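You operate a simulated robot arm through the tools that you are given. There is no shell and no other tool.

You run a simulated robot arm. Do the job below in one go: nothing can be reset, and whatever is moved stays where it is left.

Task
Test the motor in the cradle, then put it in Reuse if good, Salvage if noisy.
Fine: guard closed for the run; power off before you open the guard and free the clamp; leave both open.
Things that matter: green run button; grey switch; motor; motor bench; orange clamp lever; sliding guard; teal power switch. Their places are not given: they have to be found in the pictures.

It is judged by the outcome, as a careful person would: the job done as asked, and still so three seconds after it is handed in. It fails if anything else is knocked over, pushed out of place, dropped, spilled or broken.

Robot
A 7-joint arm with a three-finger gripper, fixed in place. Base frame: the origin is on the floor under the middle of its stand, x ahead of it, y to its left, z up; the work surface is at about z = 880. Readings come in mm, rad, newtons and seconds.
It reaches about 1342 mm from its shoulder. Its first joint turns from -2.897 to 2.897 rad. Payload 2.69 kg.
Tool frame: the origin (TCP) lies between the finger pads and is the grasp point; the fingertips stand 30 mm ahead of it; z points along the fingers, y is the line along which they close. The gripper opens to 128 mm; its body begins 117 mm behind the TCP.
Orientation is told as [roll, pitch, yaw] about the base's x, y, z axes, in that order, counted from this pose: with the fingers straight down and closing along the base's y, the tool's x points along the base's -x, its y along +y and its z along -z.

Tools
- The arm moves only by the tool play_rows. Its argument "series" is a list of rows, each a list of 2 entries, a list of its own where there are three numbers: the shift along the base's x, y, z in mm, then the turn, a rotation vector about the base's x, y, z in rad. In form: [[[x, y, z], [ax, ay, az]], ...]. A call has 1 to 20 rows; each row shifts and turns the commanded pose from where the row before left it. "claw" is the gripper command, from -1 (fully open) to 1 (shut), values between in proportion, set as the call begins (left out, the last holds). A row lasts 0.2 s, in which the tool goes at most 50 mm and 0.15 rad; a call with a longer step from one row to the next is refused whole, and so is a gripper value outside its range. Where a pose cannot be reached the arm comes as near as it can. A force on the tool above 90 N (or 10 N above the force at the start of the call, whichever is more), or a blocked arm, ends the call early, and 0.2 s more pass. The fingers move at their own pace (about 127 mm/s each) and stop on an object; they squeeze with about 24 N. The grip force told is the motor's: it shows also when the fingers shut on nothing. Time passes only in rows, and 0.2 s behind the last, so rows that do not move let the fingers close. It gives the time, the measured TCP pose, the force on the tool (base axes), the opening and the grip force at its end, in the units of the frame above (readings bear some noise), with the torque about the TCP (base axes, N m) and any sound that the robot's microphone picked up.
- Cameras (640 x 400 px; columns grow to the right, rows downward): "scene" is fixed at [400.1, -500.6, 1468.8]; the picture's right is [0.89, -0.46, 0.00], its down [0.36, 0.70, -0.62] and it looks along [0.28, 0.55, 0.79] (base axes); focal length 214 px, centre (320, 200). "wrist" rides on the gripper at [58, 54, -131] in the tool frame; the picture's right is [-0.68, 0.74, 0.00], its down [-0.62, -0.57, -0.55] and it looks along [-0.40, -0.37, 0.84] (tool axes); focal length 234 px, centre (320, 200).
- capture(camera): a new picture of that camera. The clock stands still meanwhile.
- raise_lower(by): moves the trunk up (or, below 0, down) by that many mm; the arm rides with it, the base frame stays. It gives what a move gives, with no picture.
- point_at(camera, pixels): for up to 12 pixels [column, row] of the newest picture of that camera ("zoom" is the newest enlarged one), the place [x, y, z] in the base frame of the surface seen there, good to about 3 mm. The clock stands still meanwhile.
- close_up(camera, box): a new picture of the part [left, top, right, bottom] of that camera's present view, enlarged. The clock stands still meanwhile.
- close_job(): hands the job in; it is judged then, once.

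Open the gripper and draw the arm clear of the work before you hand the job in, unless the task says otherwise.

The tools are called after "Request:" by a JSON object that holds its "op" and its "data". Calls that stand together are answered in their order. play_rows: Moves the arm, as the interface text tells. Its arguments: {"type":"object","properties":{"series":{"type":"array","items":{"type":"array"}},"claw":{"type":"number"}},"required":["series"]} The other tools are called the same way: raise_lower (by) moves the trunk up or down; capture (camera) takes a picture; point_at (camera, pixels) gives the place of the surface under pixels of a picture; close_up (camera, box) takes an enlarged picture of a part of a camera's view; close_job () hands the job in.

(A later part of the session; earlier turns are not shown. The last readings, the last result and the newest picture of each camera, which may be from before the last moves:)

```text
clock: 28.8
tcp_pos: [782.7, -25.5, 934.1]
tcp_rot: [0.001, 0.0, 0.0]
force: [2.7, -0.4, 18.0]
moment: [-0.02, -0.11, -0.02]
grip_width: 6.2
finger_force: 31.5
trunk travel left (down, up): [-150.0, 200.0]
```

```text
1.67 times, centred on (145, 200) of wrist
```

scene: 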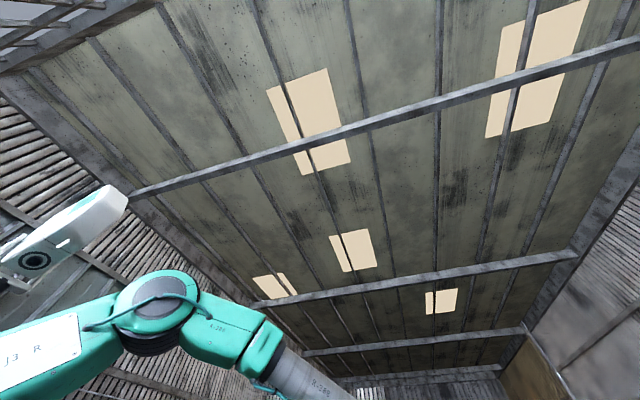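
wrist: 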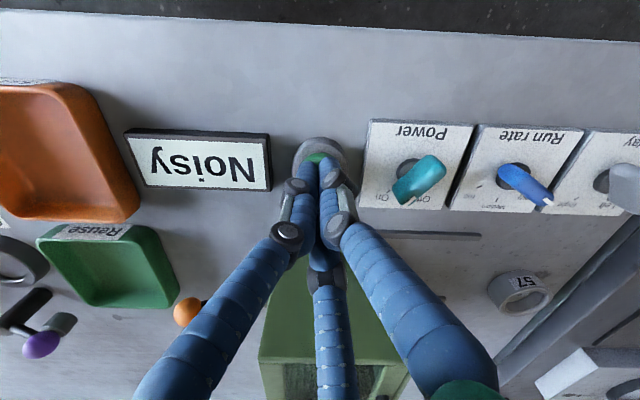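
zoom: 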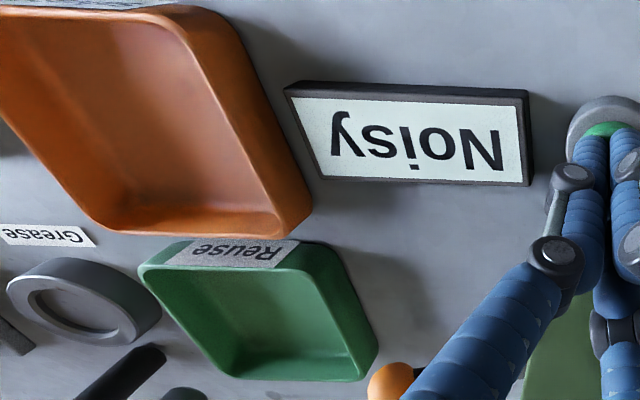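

The verdict "Noisy" is steady, so the motor goes to Salvage. I release the button by rising straight up and check the display afterwards.

Request:
{"op": "play_rows", "data": {"series": [[[0, 0, 10], [0, 0, 0]], [[0, 0, 25], [0, 0, 0]], [[0, 0, 35], [0, 0, 0]], [[0, 0, 0], [0, 0, 0]], [[0, 0, 0], [0, 0, 0]]]}}

Request:
{"op": "capture", "data": {"camera": "wrist"}}

```text
clock: 30.0
tcp_pos: [783.4, -26.0, 1004.8]
tcp_rot: [0.0, 0.002, 0.0]
force: [-0.8, -0.5, 0.1]
moment: [-0.01, 0.01, 0.04]
grip_width: 1.9
finger_force: 31.6
trunk travel left (down, up): [-150.0, 200.0]
```

```text
taken
```

wrist: 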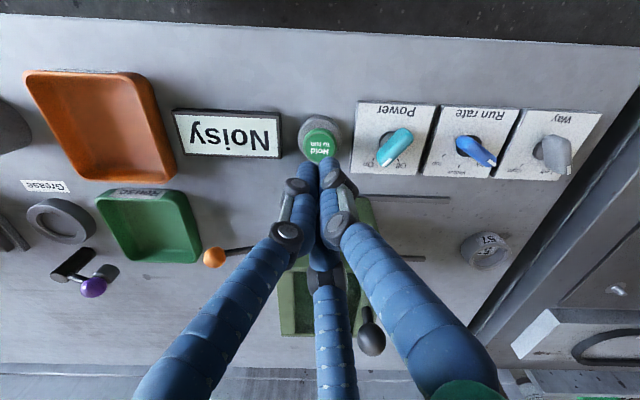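

The display still shows "Noisy" with the button released. I check the label on the orange tray's rim and the clearance around the power handle.

Request:
{"op": "close_up", "data": {"camera": "wrist", "box": [10, 55, 190, 190]}}

Request:
{"op": "close_up", "data": {"camera": "wrist", "box": [345, 90, 445, 185]}}

Request:
{"op": "point_at", "data": {"camera": "zoom", "pixels": [[320, 200], [350, 180], [380, 150], [290, 230], [260, 260], [330, 240], [285, 180]]}}

```text
2.96 times, centred on (100, 122) of wrist
```

zoom: 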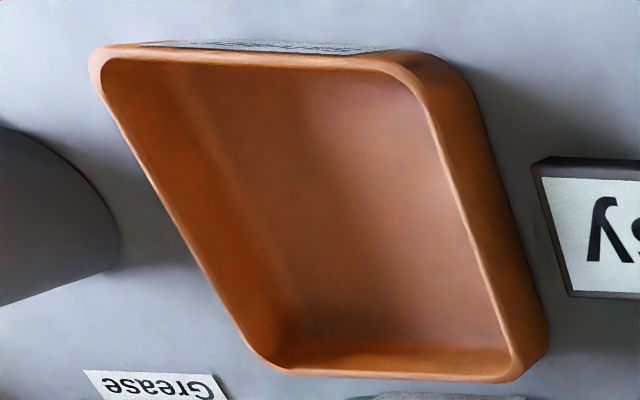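

```text
4.21 times, centred on (395, 138) of wrist
```

zoom: 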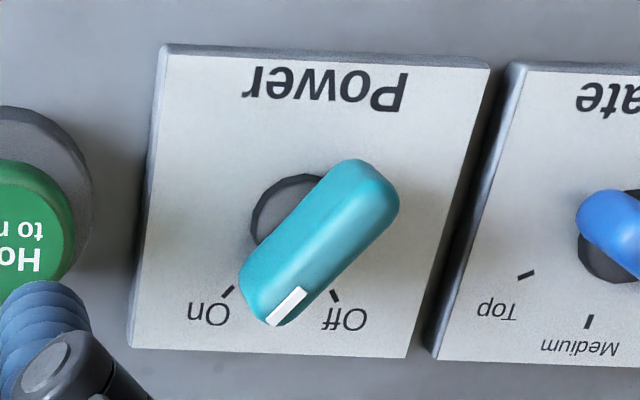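

```text
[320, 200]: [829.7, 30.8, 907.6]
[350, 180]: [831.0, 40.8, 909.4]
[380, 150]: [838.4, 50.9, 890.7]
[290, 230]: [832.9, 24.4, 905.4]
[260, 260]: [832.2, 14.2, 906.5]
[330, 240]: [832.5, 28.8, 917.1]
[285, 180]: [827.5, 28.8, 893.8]
```

The display verdict stands. Now power off: I take the closed tips to the On side of the power handle (about (811,8)) and lower them to z≈905 there.

Request:
{"op": "play_rows", "data": {"series": [[[14, 17, 0], [0, 0, 0]], [[13, 16.5, 0], [0, 0, 0]], [[0, 0, -20], [0, 0, 0]], [[0, 0, -15], [0, 0, 0]]]}}

Request:
{"op": "capture", "data": {"camera": "wrist"}}

Request:
{"op": "close_up", "data": {"camera": "wrist", "box": [250, 100, 400, 200]}}

```text
clock: 31.0
tcp_pos: [808.6, 8.8, 969.8]
tcp_rot: [-0.002, -0.001, -0.001]
force: [-0.5, -0.2, 0.0]
moment: [0.04, 0.01, 0.04]
grip_width: 2.4
finger_force: 31.3
trunk travel left (down, up): [-150.0, 200.0]
```

```text
taken
```

wrist: 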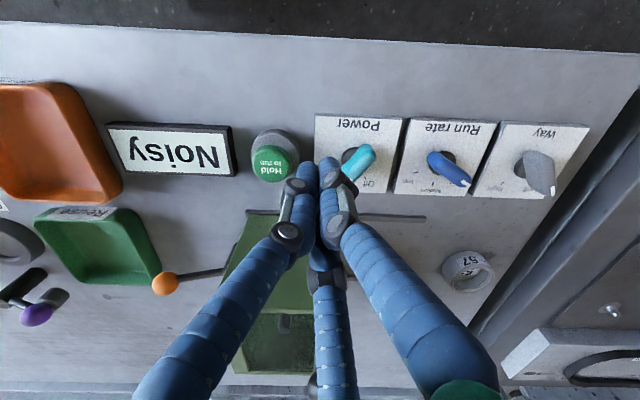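

```text
4.00 times, centred on (325, 150) of wrist
```

zoom: 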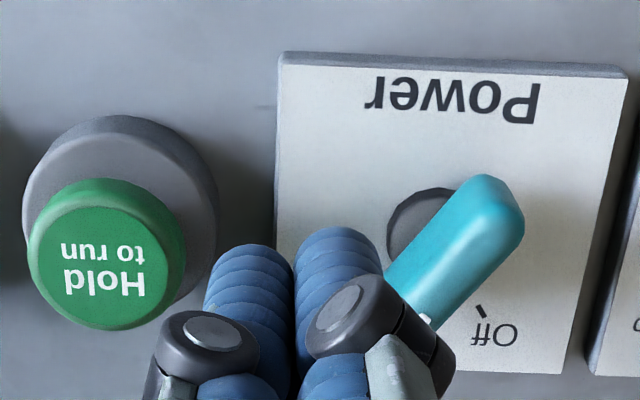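

The tips are clear of both the button and the handle (handle tip at (352,175)). I lower to z≈936 for the TCP and sweep the handle back to Off along the arc.

Request:
{"op": "play_rows", "data": {"series": [[[0, 0, -17], [0, 0, 0]], [[0, 0, -17], [0, 0, 0]], [[6, -1, 0], [0, 0, 0]], [[6.6, -4.7, 0], [0, 0, 0]], [[9.1, -3.9, 0], [0, 0, 0]], [[9.9, -0.6, 0], [0, 0, 0]], [[8.6, 2.4, 0], [0, 0, 0]]]}}

Request:
{"op": "capture", "data": {"camera": "wrist"}}

Request:
{"op": "close_up", "data": {"camera": "wrist", "box": [250, 60, 400, 200]}}

```text
clock: 32.6
tcp_pos: [849.1, -0.5, 935.6]
tcp_rot: [0.0, 0.0, -0.001]
force: [-0.6, 0.3, 0.3]
moment: [0.0, -0.03, -0.01]
grip_width: 2.4
finger_force: 31.2
trunk travel left (down, up): [-150.0, 200.0]
```

```text
taken
```

wrist: 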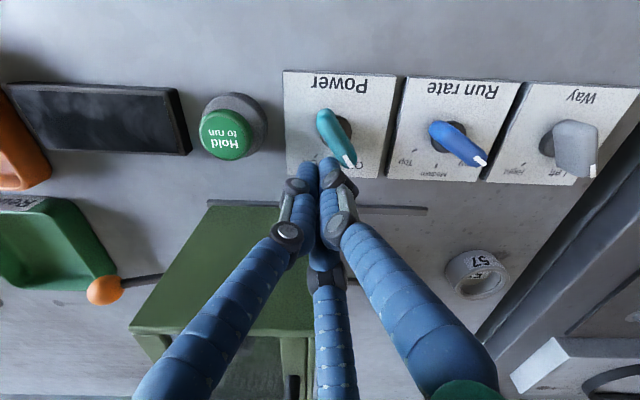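

```text
2.86 times, centred on (325, 130) of wrist
```

zoom: 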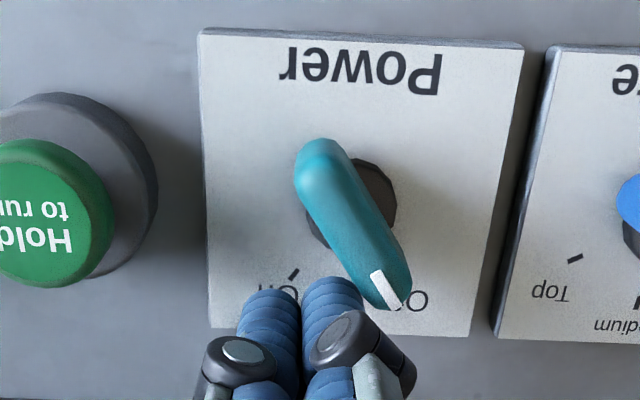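

The display at (100,118) has gone dark and the handle points to Off. I nudge a little further to be sure it sits at its stop.

Request:
{"op": "play_rows", "data": {"series": [[[2, 2, 0], [0, 0, 0]], [[1, 2, 0], [0, 0, 0]]]}}

Request:
{"op": "close_up", "data": {"camera": "wrist", "box": [250, 60, 400, 200]}}

```text
clock: 33.2
tcp_pos: [849.5, -1.2, 935.3]
tcp_rot: [0.0, 0.001, 0.001]
force: [-13.7, -33.0, 3.0]
moment: [-0.51, 0.55, 0.18]
grip_width: 1.9
finger_force: 31.6
trunk travel left (down, up): [-150.0, 200.0]
```

```text
2.86 times, centred on (325, 130) of wrist
```

zoom: 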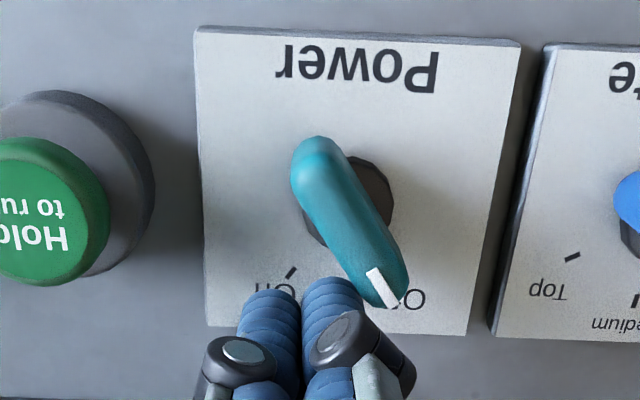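

Firm resistance (35 N): the switch is fully Off. I back away from it, rise, and view the bench again.

Request:
{"op": "play_rows", "data": {"series": [[[-3, -6, 0], [0, 0, 0]], [[-2, -5, 0], [0, 0, 0]], [[0, 0, 40], [0, 0, 0]], [[0, 0, 45], [0, 0, 0]], [[0, 0, 45], [0, 0, 0]], [[0, 0, 45], [0, 0, 0]], [[0, 0, 45], [0, 0, 0]], [[0, 0, 20], [0, 0, 0]]]}}

Request:
{"op": "capture", "data": {"camera": "wrist"}}

Request:
{"op": "close_up", "data": {"camera": "wrist", "box": [210, 60, 420, 210]}}

```text
clock: 35.0
tcp_pos: [847.3, -6.1, 1175.3]
tcp_rot: [0.001, -0.001, 0.0]
force: [0.2, -0.1, 1.1]
moment: [0.0, -0.02, 0.03]
grip_width: 2.2
finger_force: 32.3
trunk travel left (down, up): [-150.0, 200.0]
```

```text
taken
```

wrist: 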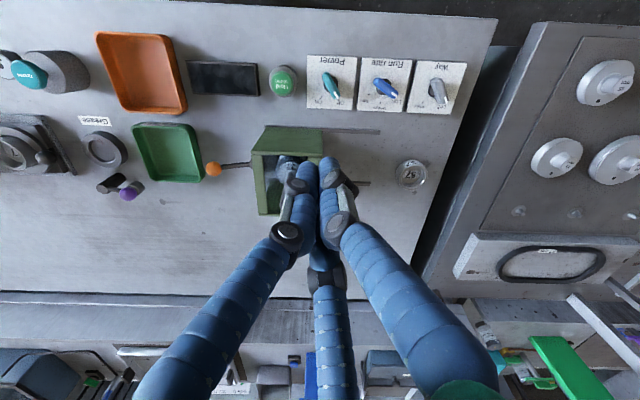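

```text
2.67 times, centred on (315, 135) of wrist
```

zoom: 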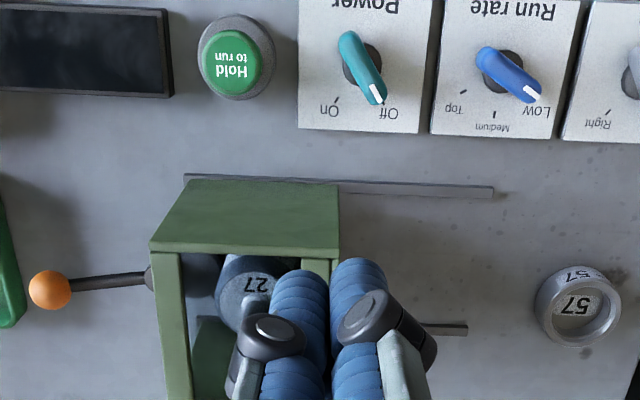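

Power is Off and the display dark. To open the guard I go above the window on the motor side of the knob (target about (875,-117)) and check the knob's position.

Request:
{"op": "play_rows", "data": {"series": [[[10, -35, 0], [0, 0, 0]], [[10, -38, 0], [0, 0, 0]], [[8, -38, -20], [0, 0, 0]], [[0, 0, -35], [0, 0, 0]], [[0, 0, -15], [0, 0, 0]]]}}

Request:
{"op": "capture", "data": {"camera": "wrist"}}

```text
clock: 36.2
tcp_pos: [873.6, -117.7, 1106.5]
tcp_rot: [0.0, -0.001, 0.0]
force: [0.1, 0.0, -0.2]
moment: [-0.02, 0.02, -0.03]
grip_width: 1.9
finger_force: 31.6
trunk travel left (down, up): [-150.0, 200.0]
```

```text
taken
```

wrist: 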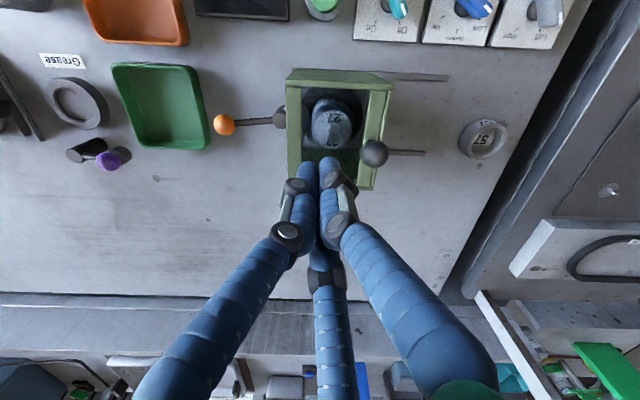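

Request:
{"op": "point_at", "data": {"camera": "wrist", "pixels": [[374, 152], [367, 150], [381, 152], [225, 124], [280, 117], [330, 120], [295, 80], [382, 85], [372, 185], [150, 105]]}}

Request:
{"op": "close_up", "data": {"camera": "wrist", "box": [200, 60, 410, 200]}}

```text
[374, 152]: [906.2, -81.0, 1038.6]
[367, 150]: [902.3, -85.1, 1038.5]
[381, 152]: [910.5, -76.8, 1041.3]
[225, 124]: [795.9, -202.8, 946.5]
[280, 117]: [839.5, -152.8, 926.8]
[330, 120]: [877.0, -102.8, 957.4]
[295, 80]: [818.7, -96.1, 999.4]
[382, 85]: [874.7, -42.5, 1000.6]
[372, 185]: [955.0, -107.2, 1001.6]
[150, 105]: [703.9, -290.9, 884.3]
```

```text
2.86 times, centred on (305, 130) of wrist
```

zoom: 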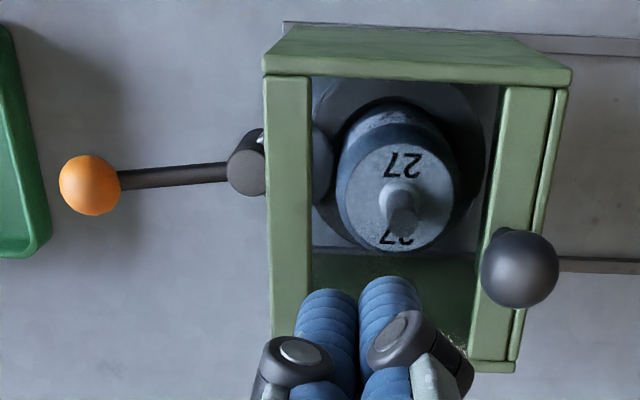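

The knob centre is at about (911,-82,1027), in line with the tips. I lower to TCP z≈1044 and push the guard back toward its open end.

Request:
{"op": "play_rows", "data": {"series": [[[0, 0, -30], [0, 0, 0]], [[0, 0, -30], [0, 0, 0]], [[0, 0, -3], [0, 0, 0]], [[7, 7, 0], [0, 0, 0]], [[7, 7, 0], [0, 0, 0]], [[7, 7, 0], [0, 0, 0]], [[7, 7, 0], [0, 0, 0]], [[7, 7, 0], [0, 0, 0]], [[7, 7, 0], [0, 0, 0]], [[7, 7, 0], [0, 0, 0]], [[7, 7, 0], [0, 0, 0]]]}}

Request:
{"op": "capture", "data": {"camera": "wrist"}}

```text
clock: 38.6
tcp_pos: [930.8, -63.2, 1044.6]
tcp_rot: [0.0, 0.001, 0.0]
force: [0.1, -0.5, -0.6]
moment: [-0.01, 0.02, -0.03]
grip_width: 2.2
finger_force: 31.2
trunk travel left (down, up): [-150.0, 200.0]
```

```text
taken
```

wrist: 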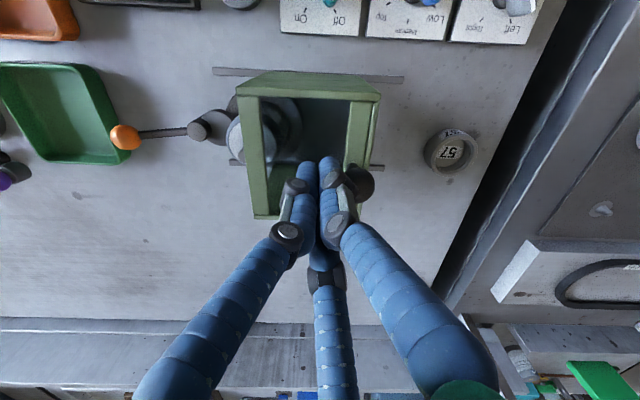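

The guard slides open freely with the knob at (358,185). I keep pushing, more slowly toward the end.

Request:
{"op": "play_rows", "data": {"series": [[[7, 7, 0], [0, 0, 0]], [[7, 7, 0], [0, 0, 0]], [[5, 5, 0], [0, 0, 0]], [[4, 4, 0], [0, 0, 0]]]}}

Request:
{"op": "play_rows", "data": {"series": [[[3, 3, 0], [0, 0, 0]], [[3, 3, 0], [0, 0, 0]]]}}

Request:
{"op": "capture", "data": {"camera": "wrist"}}

```text
clock: 39.6
tcp_pos: [954.8, -38.6, 1042.7]
tcp_rot: [0.0, 0.0, 0.0]
force: [0.0, -0.5, -0.3]
moment: [-0.02, -0.01, 0.01]
grip_width: 2.0
finger_force: 31.2
trunk travel left (down, up): [-150.0, 200.0]
```

```text
clock: 40.2
tcp_pos: [960.1, -32.6, 1042.9]
tcp_rot: [-0.001, -0.001, -0.002]
force: [-0.4, 0.1, 0.2]
moment: [0.03, 0.02, -0.02]
grip_width: 2.1
finger_force: 31.1
trunk travel left (down, up): [-150.0, 200.0]
```

```text
taken
```

wrist: 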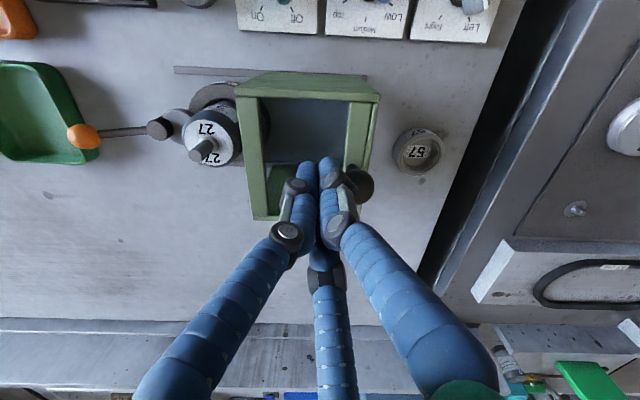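

Nearly back at the original place; a few more small pushes until resistance.

Request:
{"op": "play_rows", "data": {"series": [[[3, 3, 0], [0, 0, 0]]]}}

Request:
{"op": "play_rows", "data": {"series": [[[2.5, 2.5, 0], [0, 0, 0]]]}}

Request:
{"op": "capture", "data": {"camera": "wrist"}}

```text
clock: 40.6
tcp_pos: [961.7, -30.2, 1044.3]
tcp_rot: [-0.002, -0.001, 0.001]
force: [-0.3, 0.5, 0.2]
moment: [0.01, -0.01, 0.01]
grip_width: 2.1
finger_force: 31.6
trunk travel left (down, up): [-150.0, 200.0]
```

```text
clock: 41.0
tcp_pos: [964.5, -29.2, 1043.4]
tcp_rot: [0.0, 0.002, 0.001]
force: [-11.1, -8.6, 1.4]
moment: [-0.05, 0.18, 0.07]
grip_width: 2.0
finger_force: 31.2
trunk travel left (down, up): [-150.0, 200.0]
```

```text
taken
```

wrist: 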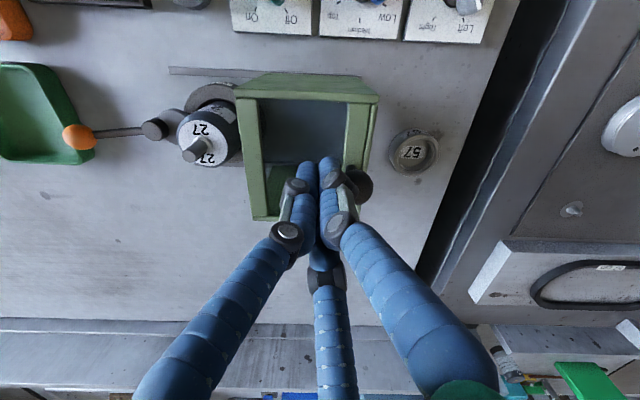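

About 14 N of resistance: the guard is fully open. I back off, rise, and move to look straight down at the clamp lever.

Request:
{"op": "play_rows", "data": {"series": [[[-6, -6, 0], [0, 0, 0]], [[-6, -6, 5], [0, 0, 0]], [[0, 0, 40], [0, 0, 0]], [[0, 0, 45], [0, 0, 0]], [[-15, -10, 35], [0, 0, 0]], [[-30, -20, 0], [0, 0, 0]], [[-30, -20, 0], [0, 0, 0]], [[-20, -15, 0], [0, 0, 0]]]}}

Request:
{"op": "capture", "data": {"camera": "wrist"}}

```text
clock: 42.8
tcp_pos: [858.6, -106.1, 1168.7]
tcp_rot: [-0.001, 0.0, 0.0]
force: [0.4, 0.1, 0.7]
moment: [0.03, 0.0, -0.02]
grip_width: 2.0
finger_force: 31.5
trunk travel left (down, up): [-150.0, 200.0]
```

```text
taken
```

wrist: 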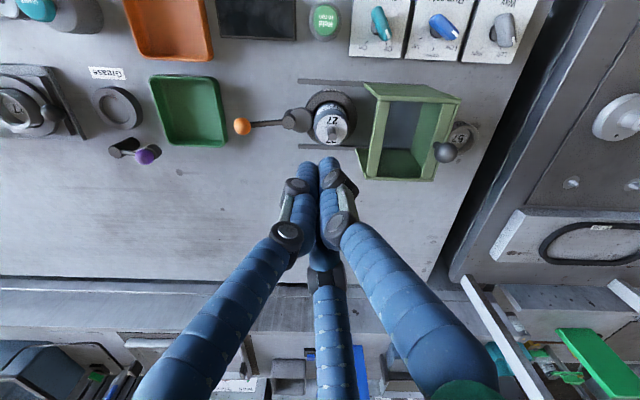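

The guard is open at (410,130), the motor stands free at (330,118) with the cam and lever left of it. I zoom and measure the lever, hub, cam and motor.

Request:
{"op": "close_up", "data": {"camera": "wrist", "box": [225, 70, 385, 170]}}

Request:
{"op": "point_at", "data": {"camera": "zoom", "pixels": [[70, 225], [150, 218], [230, 210], [283, 195], [300, 185], [330, 200], [420, 205], [440, 235], [400, 175], [470, 190], [360, 225], [450, 100]]}}

```text
4.00 times, centred on (305, 120) of wrist
```

zoom: 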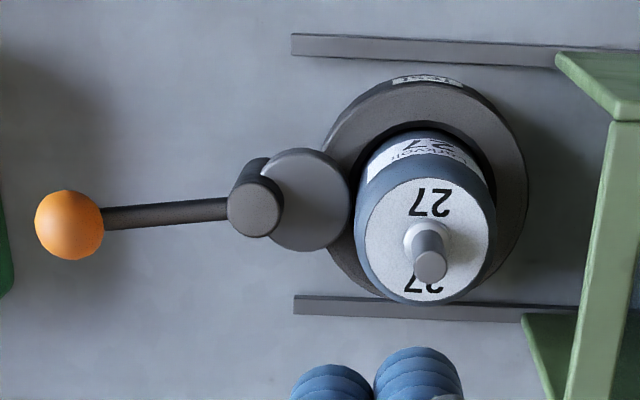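

```text
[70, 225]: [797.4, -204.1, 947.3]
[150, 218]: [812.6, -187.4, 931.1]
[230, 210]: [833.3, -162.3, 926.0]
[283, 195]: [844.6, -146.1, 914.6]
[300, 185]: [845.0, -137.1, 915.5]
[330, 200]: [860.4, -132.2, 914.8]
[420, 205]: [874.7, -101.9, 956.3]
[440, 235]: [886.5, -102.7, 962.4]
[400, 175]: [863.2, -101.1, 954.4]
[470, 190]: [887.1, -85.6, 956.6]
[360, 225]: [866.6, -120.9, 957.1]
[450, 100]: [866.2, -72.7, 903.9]
```

The cam disc (centre ≈(852,-140), radius ≈20) presses against the motor; the hub is at ≈(841,-154) and the orange ball at ≈(797,-209,934). Before swinging the lever I measure the two trays next to it.

Request:
{"op": "point_at", "data": {"camera": "wrist", "pixels": [[152, 78], [213, 78], [226, 143], [166, 144], [190, 110], [128, 5], [203, 5], [211, 57], [138, 55], [170, 30], [296, 35], [225, 35]]}}

Request:
{"op": "close_up", "data": {"camera": "wrist", "box": [90, 0, 330, 160]}}

```text
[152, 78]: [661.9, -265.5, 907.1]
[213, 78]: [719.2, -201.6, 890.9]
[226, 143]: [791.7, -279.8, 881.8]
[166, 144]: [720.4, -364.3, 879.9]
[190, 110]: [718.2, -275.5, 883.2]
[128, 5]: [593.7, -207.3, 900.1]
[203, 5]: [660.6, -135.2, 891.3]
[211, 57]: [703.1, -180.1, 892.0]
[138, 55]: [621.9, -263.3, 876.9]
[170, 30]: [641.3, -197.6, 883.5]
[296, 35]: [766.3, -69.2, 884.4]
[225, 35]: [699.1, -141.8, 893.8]
```

```text
2.50 times, centred on (210, 80) of wrist
```

zoom: 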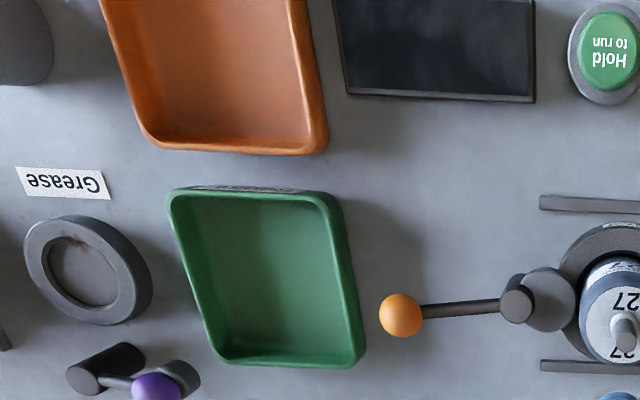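

The Reuse tray's edge is about 50 mm beyond the ball, so there is room. I bring the closed tips down on the robot side of the ball, at about (765,-183), tip height z≈915.

Request:
{"op": "play_rows", "data": {"series": [[[-30, -25, 0], [0, 0, 0]], [[-32, -26, 0], [0, 0, 0]], [[-32, -26, -10], [0, 0, 0]], [[0, 0, -45], [0, 0, 0]], [[0, 0, -45], [0, 0, 0]], [[0, 0, -45], [0, 0, 0]], [[0, 0, -30], [0, 0, 0]]]}}

Request:
{"op": "capture", "data": {"camera": "wrist"}}

```text
clock: 44.4
tcp_pos: [763.2, -181.8, 992.4]
tcp_rot: [0.0, 0.001, 0.001]
force: [0.5, -0.4, 0.4]
moment: [0.04, 0.0, -0.03]
grip_width: 1.8
finger_force: 31.4
trunk travel left (down, up): [-150.0, 200.0]
```

```text
taken
```

wrist: 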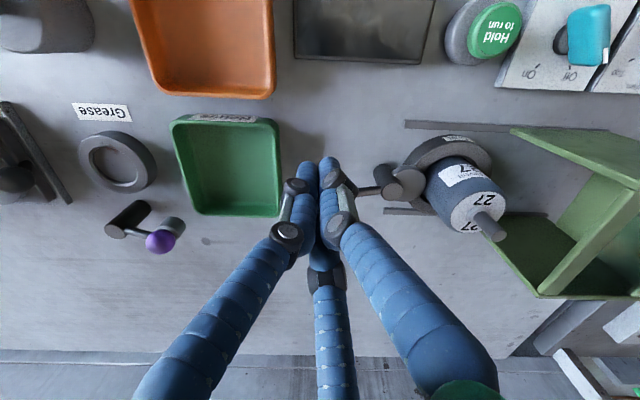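

The fingers hide the ball, but by the numbers it is 44 mm away in the +x−y direction, leaving ~12 mm gap. I lower to TCP z≈945 and push gently away from the robot, watching the force.

Request:
{"op": "play_rows", "data": {"series": [[[0, 0, -25], [0, 0, 0]], [[0, 0, -22], [0, 0, 0]], [[3.5, -3.5, 0], [0, 0, 0]], [[3.5, -3.5, 0], [0, 0, 0]], [[3, -3, 0], [0, 0, 0]]]}}

Request:
{"op": "play_rows", "data": {"series": [[[2, -2, 0], [0, 0, 0]], [[1.5, -1.5, 0], [0, 0, 0]]]}}

```text
clock: 45.6
tcp_pos: [774.4, -192.2, 945.2]
tcp_rot: [0.001, 0.001, 0.0]
force: [-0.5, -1.1, 0.4]
moment: [-0.04, -0.01, -0.01]
grip_width: 2.2
finger_force: 31.4
trunk travel left (down, up): [-150.0, 200.0]
```

```text
clock: 46.2
tcp_pos: [778.4, -196.3, 946.1]
tcp_rot: [0.0, 0.0, 0.0]
force: [-0.8, 0.4, 0.3]
moment: [0.01, 0.02, 0.02]
grip_width: 2.3
finger_force: 31.8
trunk travel left (down, up): [-150.0, 200.0]
```

No force yet, though the gap should be closed; I look to see whether the lever has moved.

Request:
{"op": "capture", "data": {"camera": "wrist"}}

Request:
{"op": "close_up", "data": {"camera": "wrist", "box": [270, 130, 470, 250]}}

```text
taken
```

wrist: 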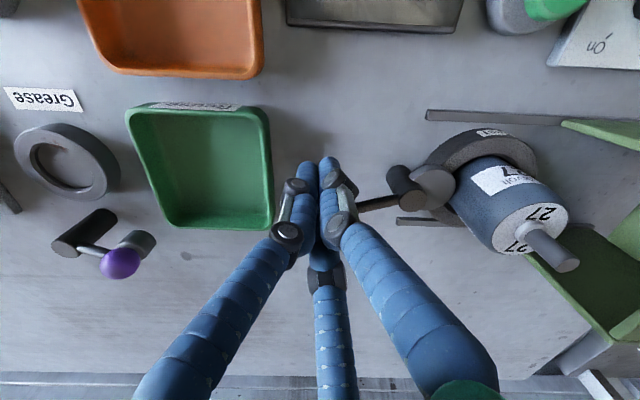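

```text
3.20 times, centred on (370, 190) of wrist
```

zoom: 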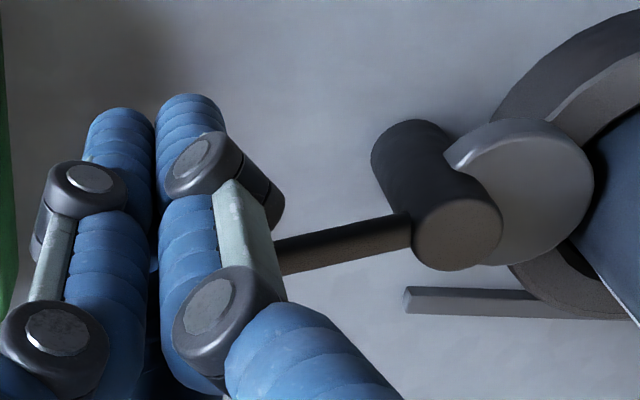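

The lever seems to yield this way with almost no force. I continue along the arc about the hub in small steps and check again.

Request:
{"op": "play_rows", "data": {"series": [[[4.6, -5.6, 0], [0, 0, 0]], [[4.6, -5.7, 0], [0, 0, 0]], [[5, -4.3, 0], [0, 0, 0]], [[5.1, -4.3, 0], [0, 0, 0]]]}}

Request:
{"op": "capture", "data": {"camera": "wrist"}}

```text
clock: 47.2
tcp_pos: [797.6, -216.4, 945.9]
tcp_rot: [0.001, -0.001, -0.001]
force: [0.2, -0.6, -0.4]
moment: [-0.03, -0.01, -0.01]
grip_width: 2.0
finger_force: 31.3
trunk travel left (down, up): [-150.0, 200.0]
```

```text
taken
```

wrist: 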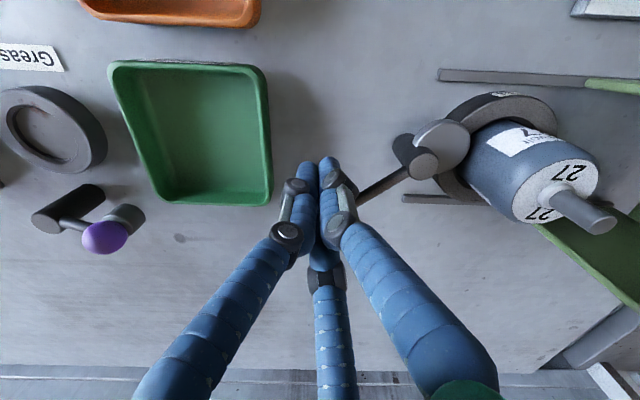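

The lever at (380,185) is swinging and the cam is turning away from the motor. I carry on along the arc toward a quarter turn.

Request:
{"op": "play_rows", "data": {"series": [[[5.7, -3.4, 0], [0, 0, 0]], [[5.7, -3.3, 0], [0, 0, 0]], [[6.2, -2.3, 0], [0, 0, 0]], [[6.2, -2.3, 0], [0, 0, 0]], [[6.5, -1.2, 0], [0, 0, 0]], [[6.6, -1.2, 0], [0, 0, 0]]]}}

Request:
{"op": "capture", "data": {"camera": "wrist"}}

```text
clock: 48.6
tcp_pos: [835.1, -228.5, 945.9]
tcp_rot: [0.001, 0.0, -0.001]
force: [-0.1, -0.1, 1.0]
moment: [-0.01, 0.0, -0.01]
grip_width: 2.3
finger_force: 30.7
trunk travel left (down, up): [-150.0, 200.0]
```

```text
taken
```

wrist: 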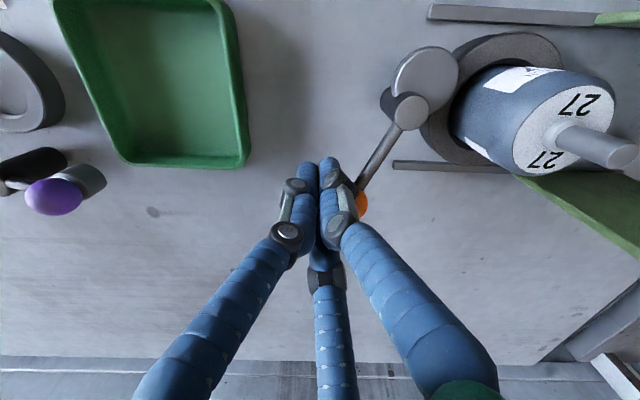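

The cam now stands clear of the motor, lever about 60° round. I continue to the end of its travel, watching force.

Request:
{"op": "play_rows", "data": {"series": [[[6.6, 0, 0], [0, 0, 0]], [[6.6, 0, 0], [0, 0, 0]], [[6.5, 1.1, 0], [0, 0, 0]], [[6.6, 1.1, 0], [0, 0, 0]]]}}

Request:
{"op": "capture", "data": {"camera": "wrist"}}

```text
clock: 49.6
tcp_pos: [860.9, -226.7, 945.2]
tcp_rot: [0.001, 0.001, 0.0]
force: [0.0, 0.5, 0.0]
moment: [-0.04, -0.03, 0.0]
grip_width: 1.9
finger_force: 31.2
trunk travel left (down, up): [-150.0, 200.0]
```

```text
taken
```

wrist: 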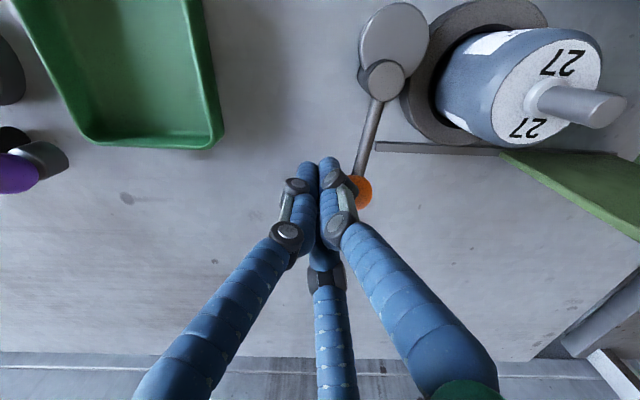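

The lever is close to a quarter turn. A few more small pushes to feel for its end stop.

Request:
{"op": "play_rows", "data": {"series": [[[5, 1.5, 0], [0, 0, 0]], [[4, 1.5, 0], [0, 0, 0]]]}}

Request:
{"op": "play_rows", "data": {"series": [[[3.5, 1.5, 0], [0, 0, 0]]]}}

Request:
{"op": "capture", "data": {"camera": "wrist"}}

```text
clock: 50.2
tcp_pos: [866.4, -224.1, 945.8]
tcp_rot: [0.0, 0.003, 0.0]
force: [-25.6, -7.5, 3.4]
moment: [-0.12, 0.19, 0.23]
grip_width: 2.3
finger_force: 31.5
trunk travel left (down, up): [-150.0, 200.0]
```

```text
clock: 50.6
tcp_pos: [866.7, -224.7, 945.5]
tcp_rot: [0.001, 0.006, -0.001]
force: [-56.9, -22.9, 6.3]
moment: [-0.48, 0.35, 0.5]
grip_width: 1.9
finger_force: 31.5
trunk travel left (down, up): [-150.0, 200.0]
```

```text
taken
```

wrist: 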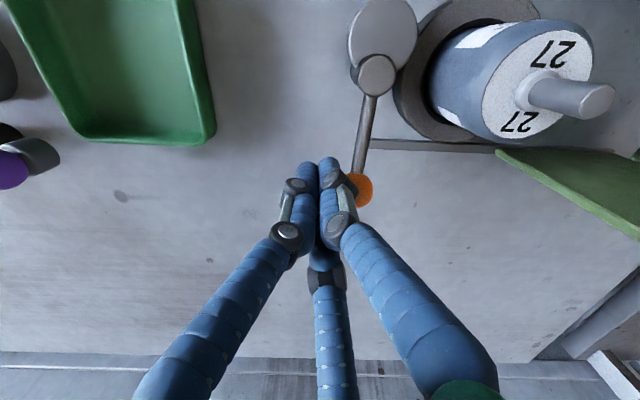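

The lever hit its end stop firmly; the clamp is fully open. I ease off, rise, and place the camera straight above the motor to measure it.

Request:
{"op": "play_rows", "data": {"series": [[[-10, -4, 0], [0, 0, 0]], [[-10, -4, 0], [0, 0, 0]], [[-6, -4, 5], [0, 0, 0]], [[0, 0, 40], [0, 0, 0]], [[0, 0, 45], [0, 0, 0]], [[10, 10, 45], [0, 0, 0]], [[30, 20, 30], [0, 0, 0]], [[30, 25, 10], [0, 0, 0]], [[24, 22, 0], [0, 0, 0]], [[10, 6, 0], [0, 0, 0]]]}}

Request:
{"op": "capture", "data": {"camera": "wrist"}}

```text
clock: 52.8
tcp_pos: [951.5, -150.9, 1119.4]
tcp_rot: [0.0, 0.001, 0.0]
force: [0.2, 0.1, 0.4]
moment: [-0.02, 0.02, 0.04]
grip_width: 2.4
finger_force: 31.1
trunk travel left (down, up): [-150.0, 200.0]
```

```text
taken
```

wrist: 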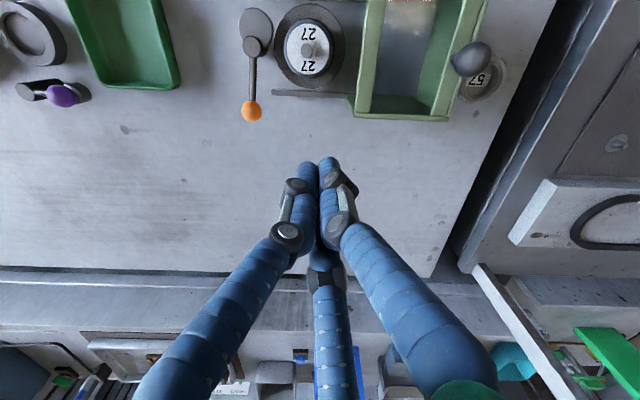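

The motor is almost directly below the camera at (308,45), cam at (257,22) well away from it, lever now pointing to (250,112). I zoom and measure the motor's top and the gaps round it.

Request:
{"op": "close_up", "data": {"camera": "wrist", "box": [230, 0, 390, 130]}}

Request:
{"op": "point_at", "data": {"camera": "wrist", "pixels": [[308, 50], [285, 47], [330, 47], [307, 26], [307, 72], [290, 35], [322, 65], [257, 35], [251, 110], [362, 60], [354, 105], [256, 20]]}}

```text
3.08 times, centred on (310, 65) of wrist
```

zoom: 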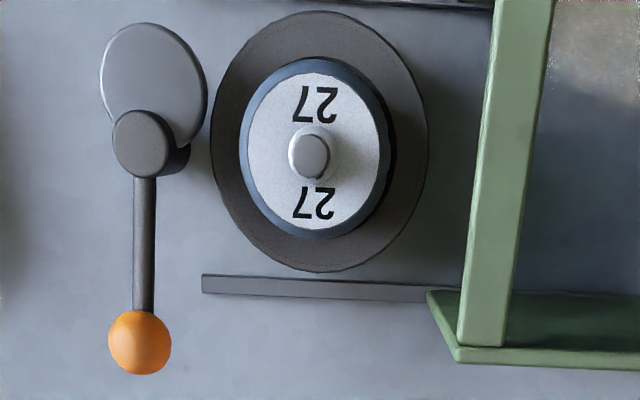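

```text
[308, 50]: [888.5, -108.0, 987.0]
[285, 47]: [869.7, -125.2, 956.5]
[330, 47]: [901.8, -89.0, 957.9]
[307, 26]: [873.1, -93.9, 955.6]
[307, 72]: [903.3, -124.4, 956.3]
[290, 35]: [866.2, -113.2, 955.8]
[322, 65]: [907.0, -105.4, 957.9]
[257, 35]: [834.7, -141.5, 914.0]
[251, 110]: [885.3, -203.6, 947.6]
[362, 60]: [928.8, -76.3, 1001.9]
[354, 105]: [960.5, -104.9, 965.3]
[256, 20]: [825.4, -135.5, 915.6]
```

The motor's axis is at about (887.5,-108.5), body top z≈960, diameter ≈50; the guard edge and clamp hub are 53 mm and 65 mm from it. I turn the hand +0.255 rad so no finger faces the guard, move over the motor at safe height and part-open the fingers.

Request:
{"op": "play_rows", "data": {"series": [[[-10, 5, 0], [0, 0, 0.05]], [[-14, 10, 0], [0, 0, 0.07]], [[-20, 14, 0], [0, 0, 0.07]], [[-20, 13, 0], [0, 0, 0.065]], [[0, 0, 0], [0, 0, 0]], [[0, 0, 0], [0, 0, 0]]], "claw": -0.3}}

Request:
{"op": "capture", "data": {"camera": "wrist"}}

```text
clock: 54.2
tcp_pos: [885.8, -109.4, 1118.6]
tcp_rot: [0.0, 0.001, 0.255]
force: [0.6, 0.8, -0.2]
moment: [0.02, -0.01, 0.03]
grip_width: 83.5
finger_force: 0.0
trunk travel left (down, up): [-150.0, 200.0]
```

```text
taken
```

wrist: 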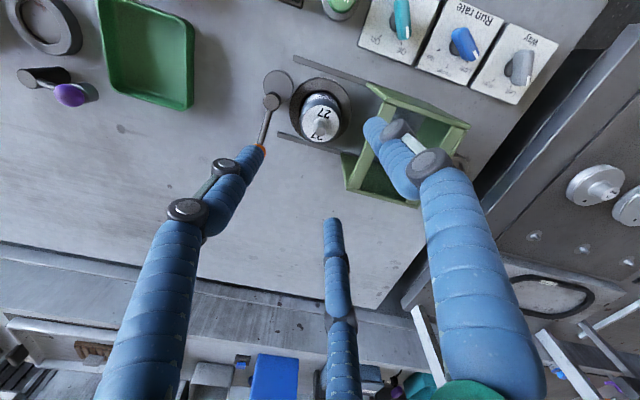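

The fingers are open to 83 mm. I measure where each fingertip is relative to the TCP and motor.

Request:
{"op": "point_at", "data": {"camera": "wrist", "pixels": [[252, 152], [262, 160], [374, 124], [380, 132], [333, 224], [328, 220], [225, 165], [395, 128], [185, 208], [428, 160], [320, 118], [318, 125]]}}

Request:
{"op": "close_up", "data": {"camera": "wrist", "box": [230, 60, 430, 250]}}

```text
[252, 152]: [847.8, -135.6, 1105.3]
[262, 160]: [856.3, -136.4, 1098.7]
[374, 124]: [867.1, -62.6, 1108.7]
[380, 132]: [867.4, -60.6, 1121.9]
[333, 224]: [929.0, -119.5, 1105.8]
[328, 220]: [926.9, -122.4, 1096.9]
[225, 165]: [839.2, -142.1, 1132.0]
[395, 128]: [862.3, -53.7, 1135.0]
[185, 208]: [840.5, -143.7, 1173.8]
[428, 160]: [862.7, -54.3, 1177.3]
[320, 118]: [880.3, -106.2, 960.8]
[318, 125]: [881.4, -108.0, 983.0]
```

```text
2.11 times, centred on (330, 155) of wrist
```

zoom: 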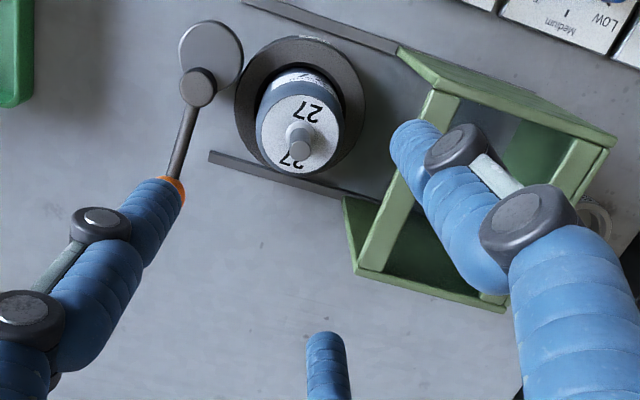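

The three tips sit about 42 mm from the axis at roughly 222°, 110° and -13°, straddling the motor and avoiding the guard. I centre on (887.5,-109) and lower part way.

Request:
{"op": "play_rows", "data": {"series": [[[1.7, 0.4, -30], [0, 0, 0]], [[0, 0, -35], [0, 0, 0]], [[0, 0, -30], [0, 0, 0]], [[0, 0, -15], [0, 0, 0]]]}}

Request:
{"op": "capture", "data": {"camera": "wrist"}}

Request:
{"op": "close_up", "data": {"camera": "wrist", "box": [200, 60, 440, 260]}}

```text
clock: 55.2
tcp_pos: [888.6, -108.4, 1011.1]
tcp_rot: [0.0, -0.001, 0.254]
force: [0.5, 0.0, 0.8]
moment: [0.0, 0.01, -0.01]
grip_width: 83.1
finger_force: 0.0
trunk travel left (down, up): [-150.0, 200.0]
```

```text
taken
```

wrist: 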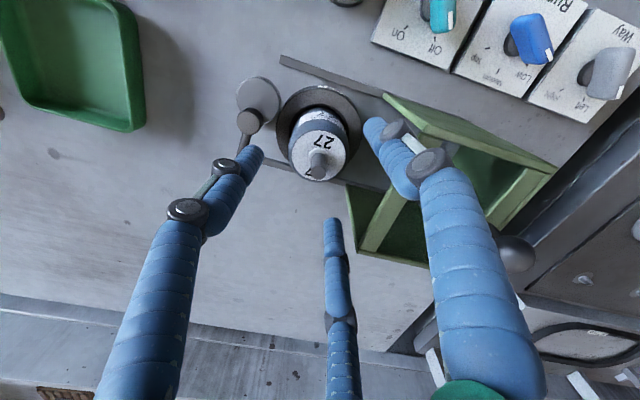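

```text
2.00 times, centred on (320, 160) of wrist
```

zoom: 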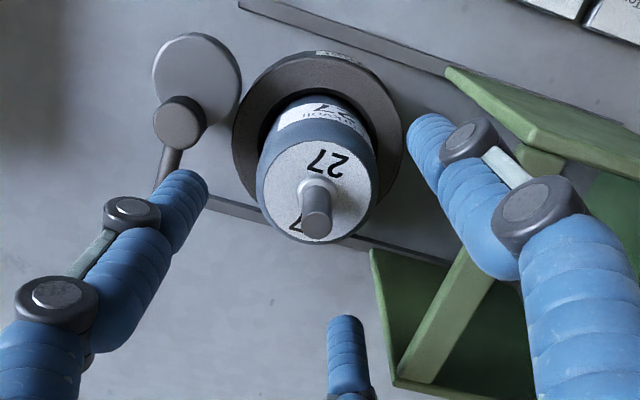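

Alignment looks right, the right finger passes the guard's corner with some 20 mm to spare. I lower to TCP z≈962 gently.

Request:
{"op": "play_rows", "data": {"series": [[[-0.8, -0.6, -20], [0, 0, 0]], [[0, 0, -15], [0, 0, 0]], [[0, 0, -10], [0, 0, 0]], [[0, 0, -3], [0, 0, 0]]]}}

Request:
{"op": "capture", "data": {"camera": "wrist"}}

Request:
{"op": "close_up", "data": {"camera": "wrist", "box": [200, 60, 440, 260]}}

```text
clock: 56.2
tcp_pos: [887.9, -109.0, 962.4]
tcp_rot: [-0.002, 0.001, 0.257]
force: [-0.5, -0.2, 0.3]
moment: [0.03, -0.02, 0.0]
grip_width: 83.2
finger_force: 0.0
trunk travel left (down, up): [-150.0, 200.0]
```

```text
taken
```

wrist: 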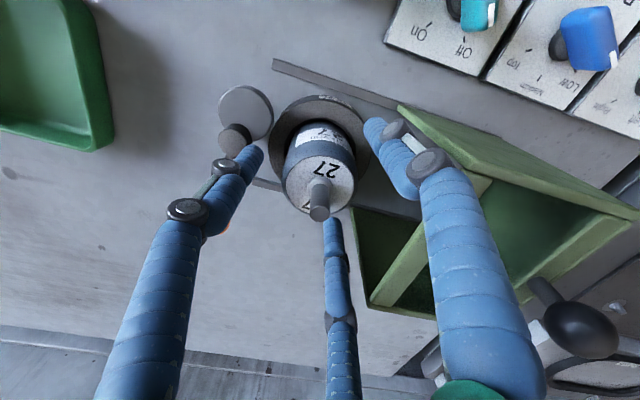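

```text
2.00 times, centred on (320, 160) of wrist
```

zoom: 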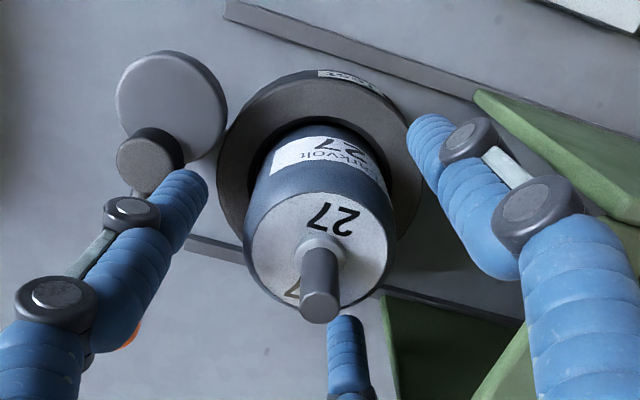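

The fingers surround the motor body with no contact so far. I close the gripper on it.

Request:
{"op": "play_rows", "data": {"series": [[[0, 0, 0], [0, 0, 0]], [[0, 0, 0], [0, 0, 0]], [[0, 0, 0], [0, 0, 0]], [[0, 0, 0], [0, 0, 0]]], "claw": 1}}

Request:
{"op": "capture", "data": {"camera": "wrist"}}

Request:
{"op": "close_up", "data": {"camera": "wrist", "box": [200, 60, 440, 260]}}

```text
clock: 57.2
tcp_pos: [888.3, -109.4, 961.3]
tcp_rot: [0.0, 0.001, 0.254]
force: [-0.4, -1.5, 0.7]
moment: [-0.07, -0.05, 0.0]
grip_width: 52.9
finger_force: 24.3
trunk travel left (down, up): [-150.0, 200.0]
```

```text
taken
```

wrist: 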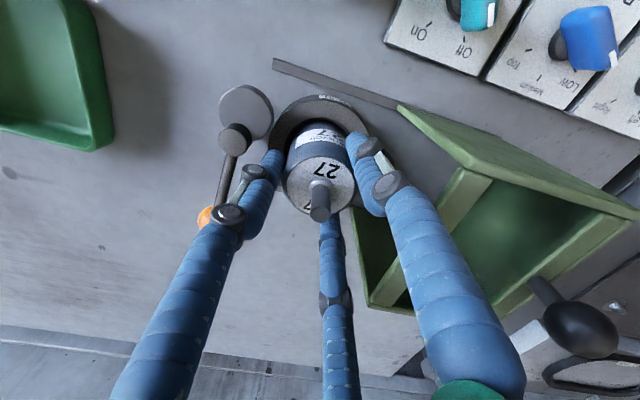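

```text
2.00 times, centred on (320, 160) of wrist
```

zoom: 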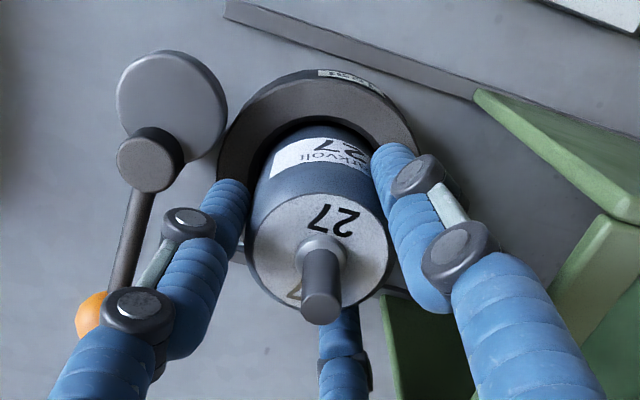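

The motor is gripped at 52.9 mm with 24 N. I lift slowly straight up and check that it comes along.

Request:
{"op": "play_rows", "data": {"series": [[[0, 0, 4], [0, 0, 0]], [[0, 0, 6], [0, 0, 0]], [[0, 0, 8], [0, 0, 0]], [[0, 0, 10], [0, 0, 0]]]}}

Request:
{"op": "close_up", "data": {"camera": "wrist", "box": [200, 60, 440, 260]}}

```text
clock: 58.2
tcp_pos: [887.7, -108.8, 989.8]
tcp_rot: [-0.001, 0.002, 0.253]
force: [0.5, 0.3, -5.2]
moment: [-0.01, -0.02, 0.01]
grip_width: 52.9
finger_force: 23.8
trunk travel left (down, up): [-150.0, 200.0]
```

```text
2.00 times, centred on (320, 160) of wrist
```

zoom: 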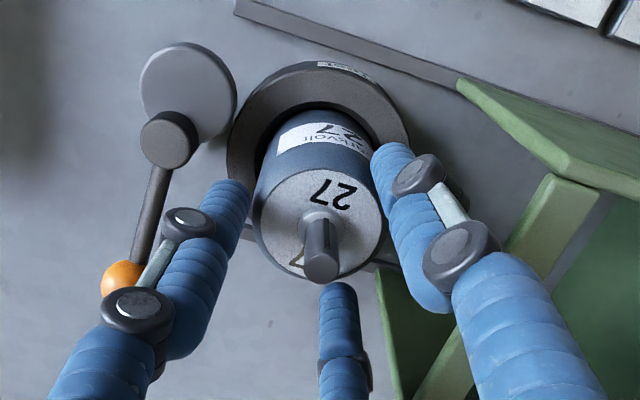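

The shaft tip has moved within the picture relative to the fingers, so I check whether the motor is rising or slipping.

Request:
{"op": "capture", "data": {"camera": "wrist"}}

Request:
{"op": "point_at", "data": {"camera": "wrist", "pixels": [[320, 196], [320, 190], [305, 165], [335, 165], [318, 155], [350, 130], [300, 180], [345, 175]]}}

```text
taken
```

wrist: 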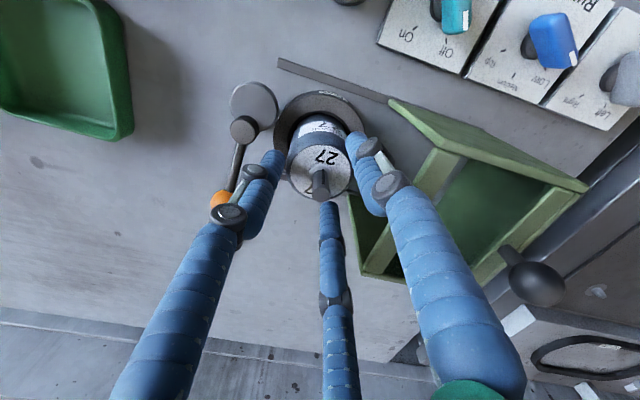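

```text
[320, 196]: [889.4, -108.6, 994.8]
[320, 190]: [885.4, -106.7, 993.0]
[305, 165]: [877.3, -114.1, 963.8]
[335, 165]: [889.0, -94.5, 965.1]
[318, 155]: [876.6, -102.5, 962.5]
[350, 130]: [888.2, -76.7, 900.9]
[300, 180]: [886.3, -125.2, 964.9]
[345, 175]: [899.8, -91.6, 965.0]
```

The motor's top is at z≈964, up only about 7 mm while the hand rose 28: it slips because the grip is too near the fingertips. I lower the hand again to seat the motor gently in the cradle before gripping deeper.

Request:
{"op": "play_rows", "data": {"series": [[[0, 0, -4], [0, 0, 0]], [[0, 0, -4], [0, 0, 0]], [[0, 0, -3], [0, 0, 0]], [[0, 0, 0], [0, 0, 0]]]}}

Request:
{"op": "capture", "data": {"camera": "wrist"}}

Request:
{"op": "point_at", "data": {"camera": "wrist", "pixels": [[320, 196], [305, 170], [335, 170], [318, 160], [300, 180], [345, 180]]}}

```text
clock: 59.2
tcp_pos: [888.7, -110.3, 981.9]
tcp_rot: [-0.001, -0.003, 0.254]
force: [-0.8, 2.3, 14.6]
moment: [-0.02, 0.06, 0.0]
grip_width: 52.9
finger_force: 24.3
trunk travel left (down, up): [-150.0, 200.0]
```

```text
taken
```

wrist: 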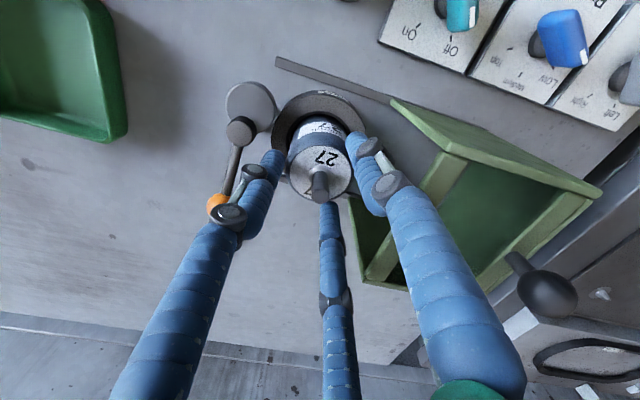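

```text
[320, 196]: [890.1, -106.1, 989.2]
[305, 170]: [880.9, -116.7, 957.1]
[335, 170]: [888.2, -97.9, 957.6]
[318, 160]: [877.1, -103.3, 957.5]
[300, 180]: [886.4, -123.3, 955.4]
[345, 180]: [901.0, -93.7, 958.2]
```

The motor is seated again (top z≈957, 15 N downward contact). I open slightly to about 62 mm and lower to TCP z≈945 for a deeper grip.

Request:
{"op": "play_rows", "data": {"series": [[[0, 0, 2], [0, 0, 0]], [[0, 0, 0], [0, 0, 0]], [[0, 0, 0], [0, 0, 0]]], "claw": 0.05}}

Request:
{"op": "play_rows", "data": {"series": [[[-0.5, 0.5, -10], [0, 0, 0]], [[0, 0, -10], [0, 0, 0]], [[0, 0, -8], [0, 0, 0]], [[0, 0, -5], [0, 0, 0]]]}}

Request:
{"op": "capture", "data": {"camera": "wrist"}}

Request:
{"op": "close_up", "data": {"camera": "wrist", "box": [200, 60, 440, 260]}}

```text
clock: 60.0
tcp_pos: [886.8, -109.7, 981.6]
tcp_rot: [0.0, 0.0, 0.255]
force: [-0.3, 0.5, -1.3]
moment: [-0.02, 0.04, 0.0]
grip_width: 60.7
finger_force: 0.1
trunk travel left (down, up): [-150.0, 200.0]
```

```text
clock: 61.0
tcp_pos: [888.5, -107.2, 949.1]
tcp_rot: [0.001, 0.0, 0.256]
force: [0.1, 0.2, 0.9]
moment: [-0.02, -0.01, 0.02]
grip_width: 60.6
finger_force: 0.0
trunk travel left (down, up): [-150.0, 200.0]
```

```text
taken
```

wrist: 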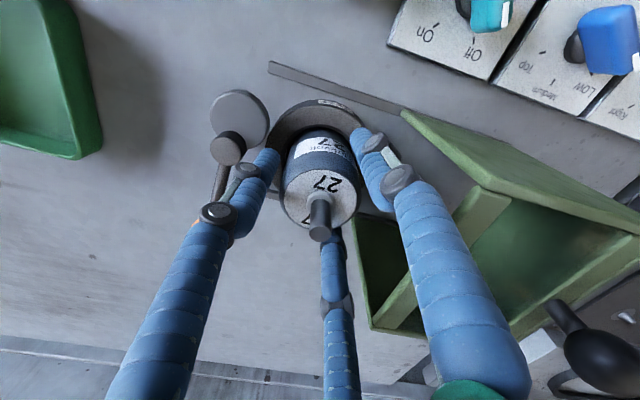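

```text
2.00 times, centred on (320, 160) of wrist
```

zoom: 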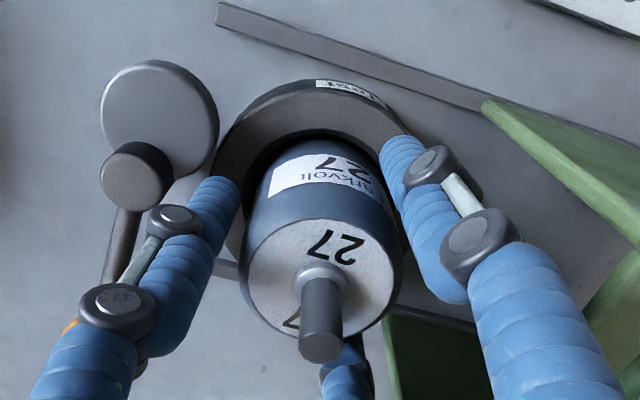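

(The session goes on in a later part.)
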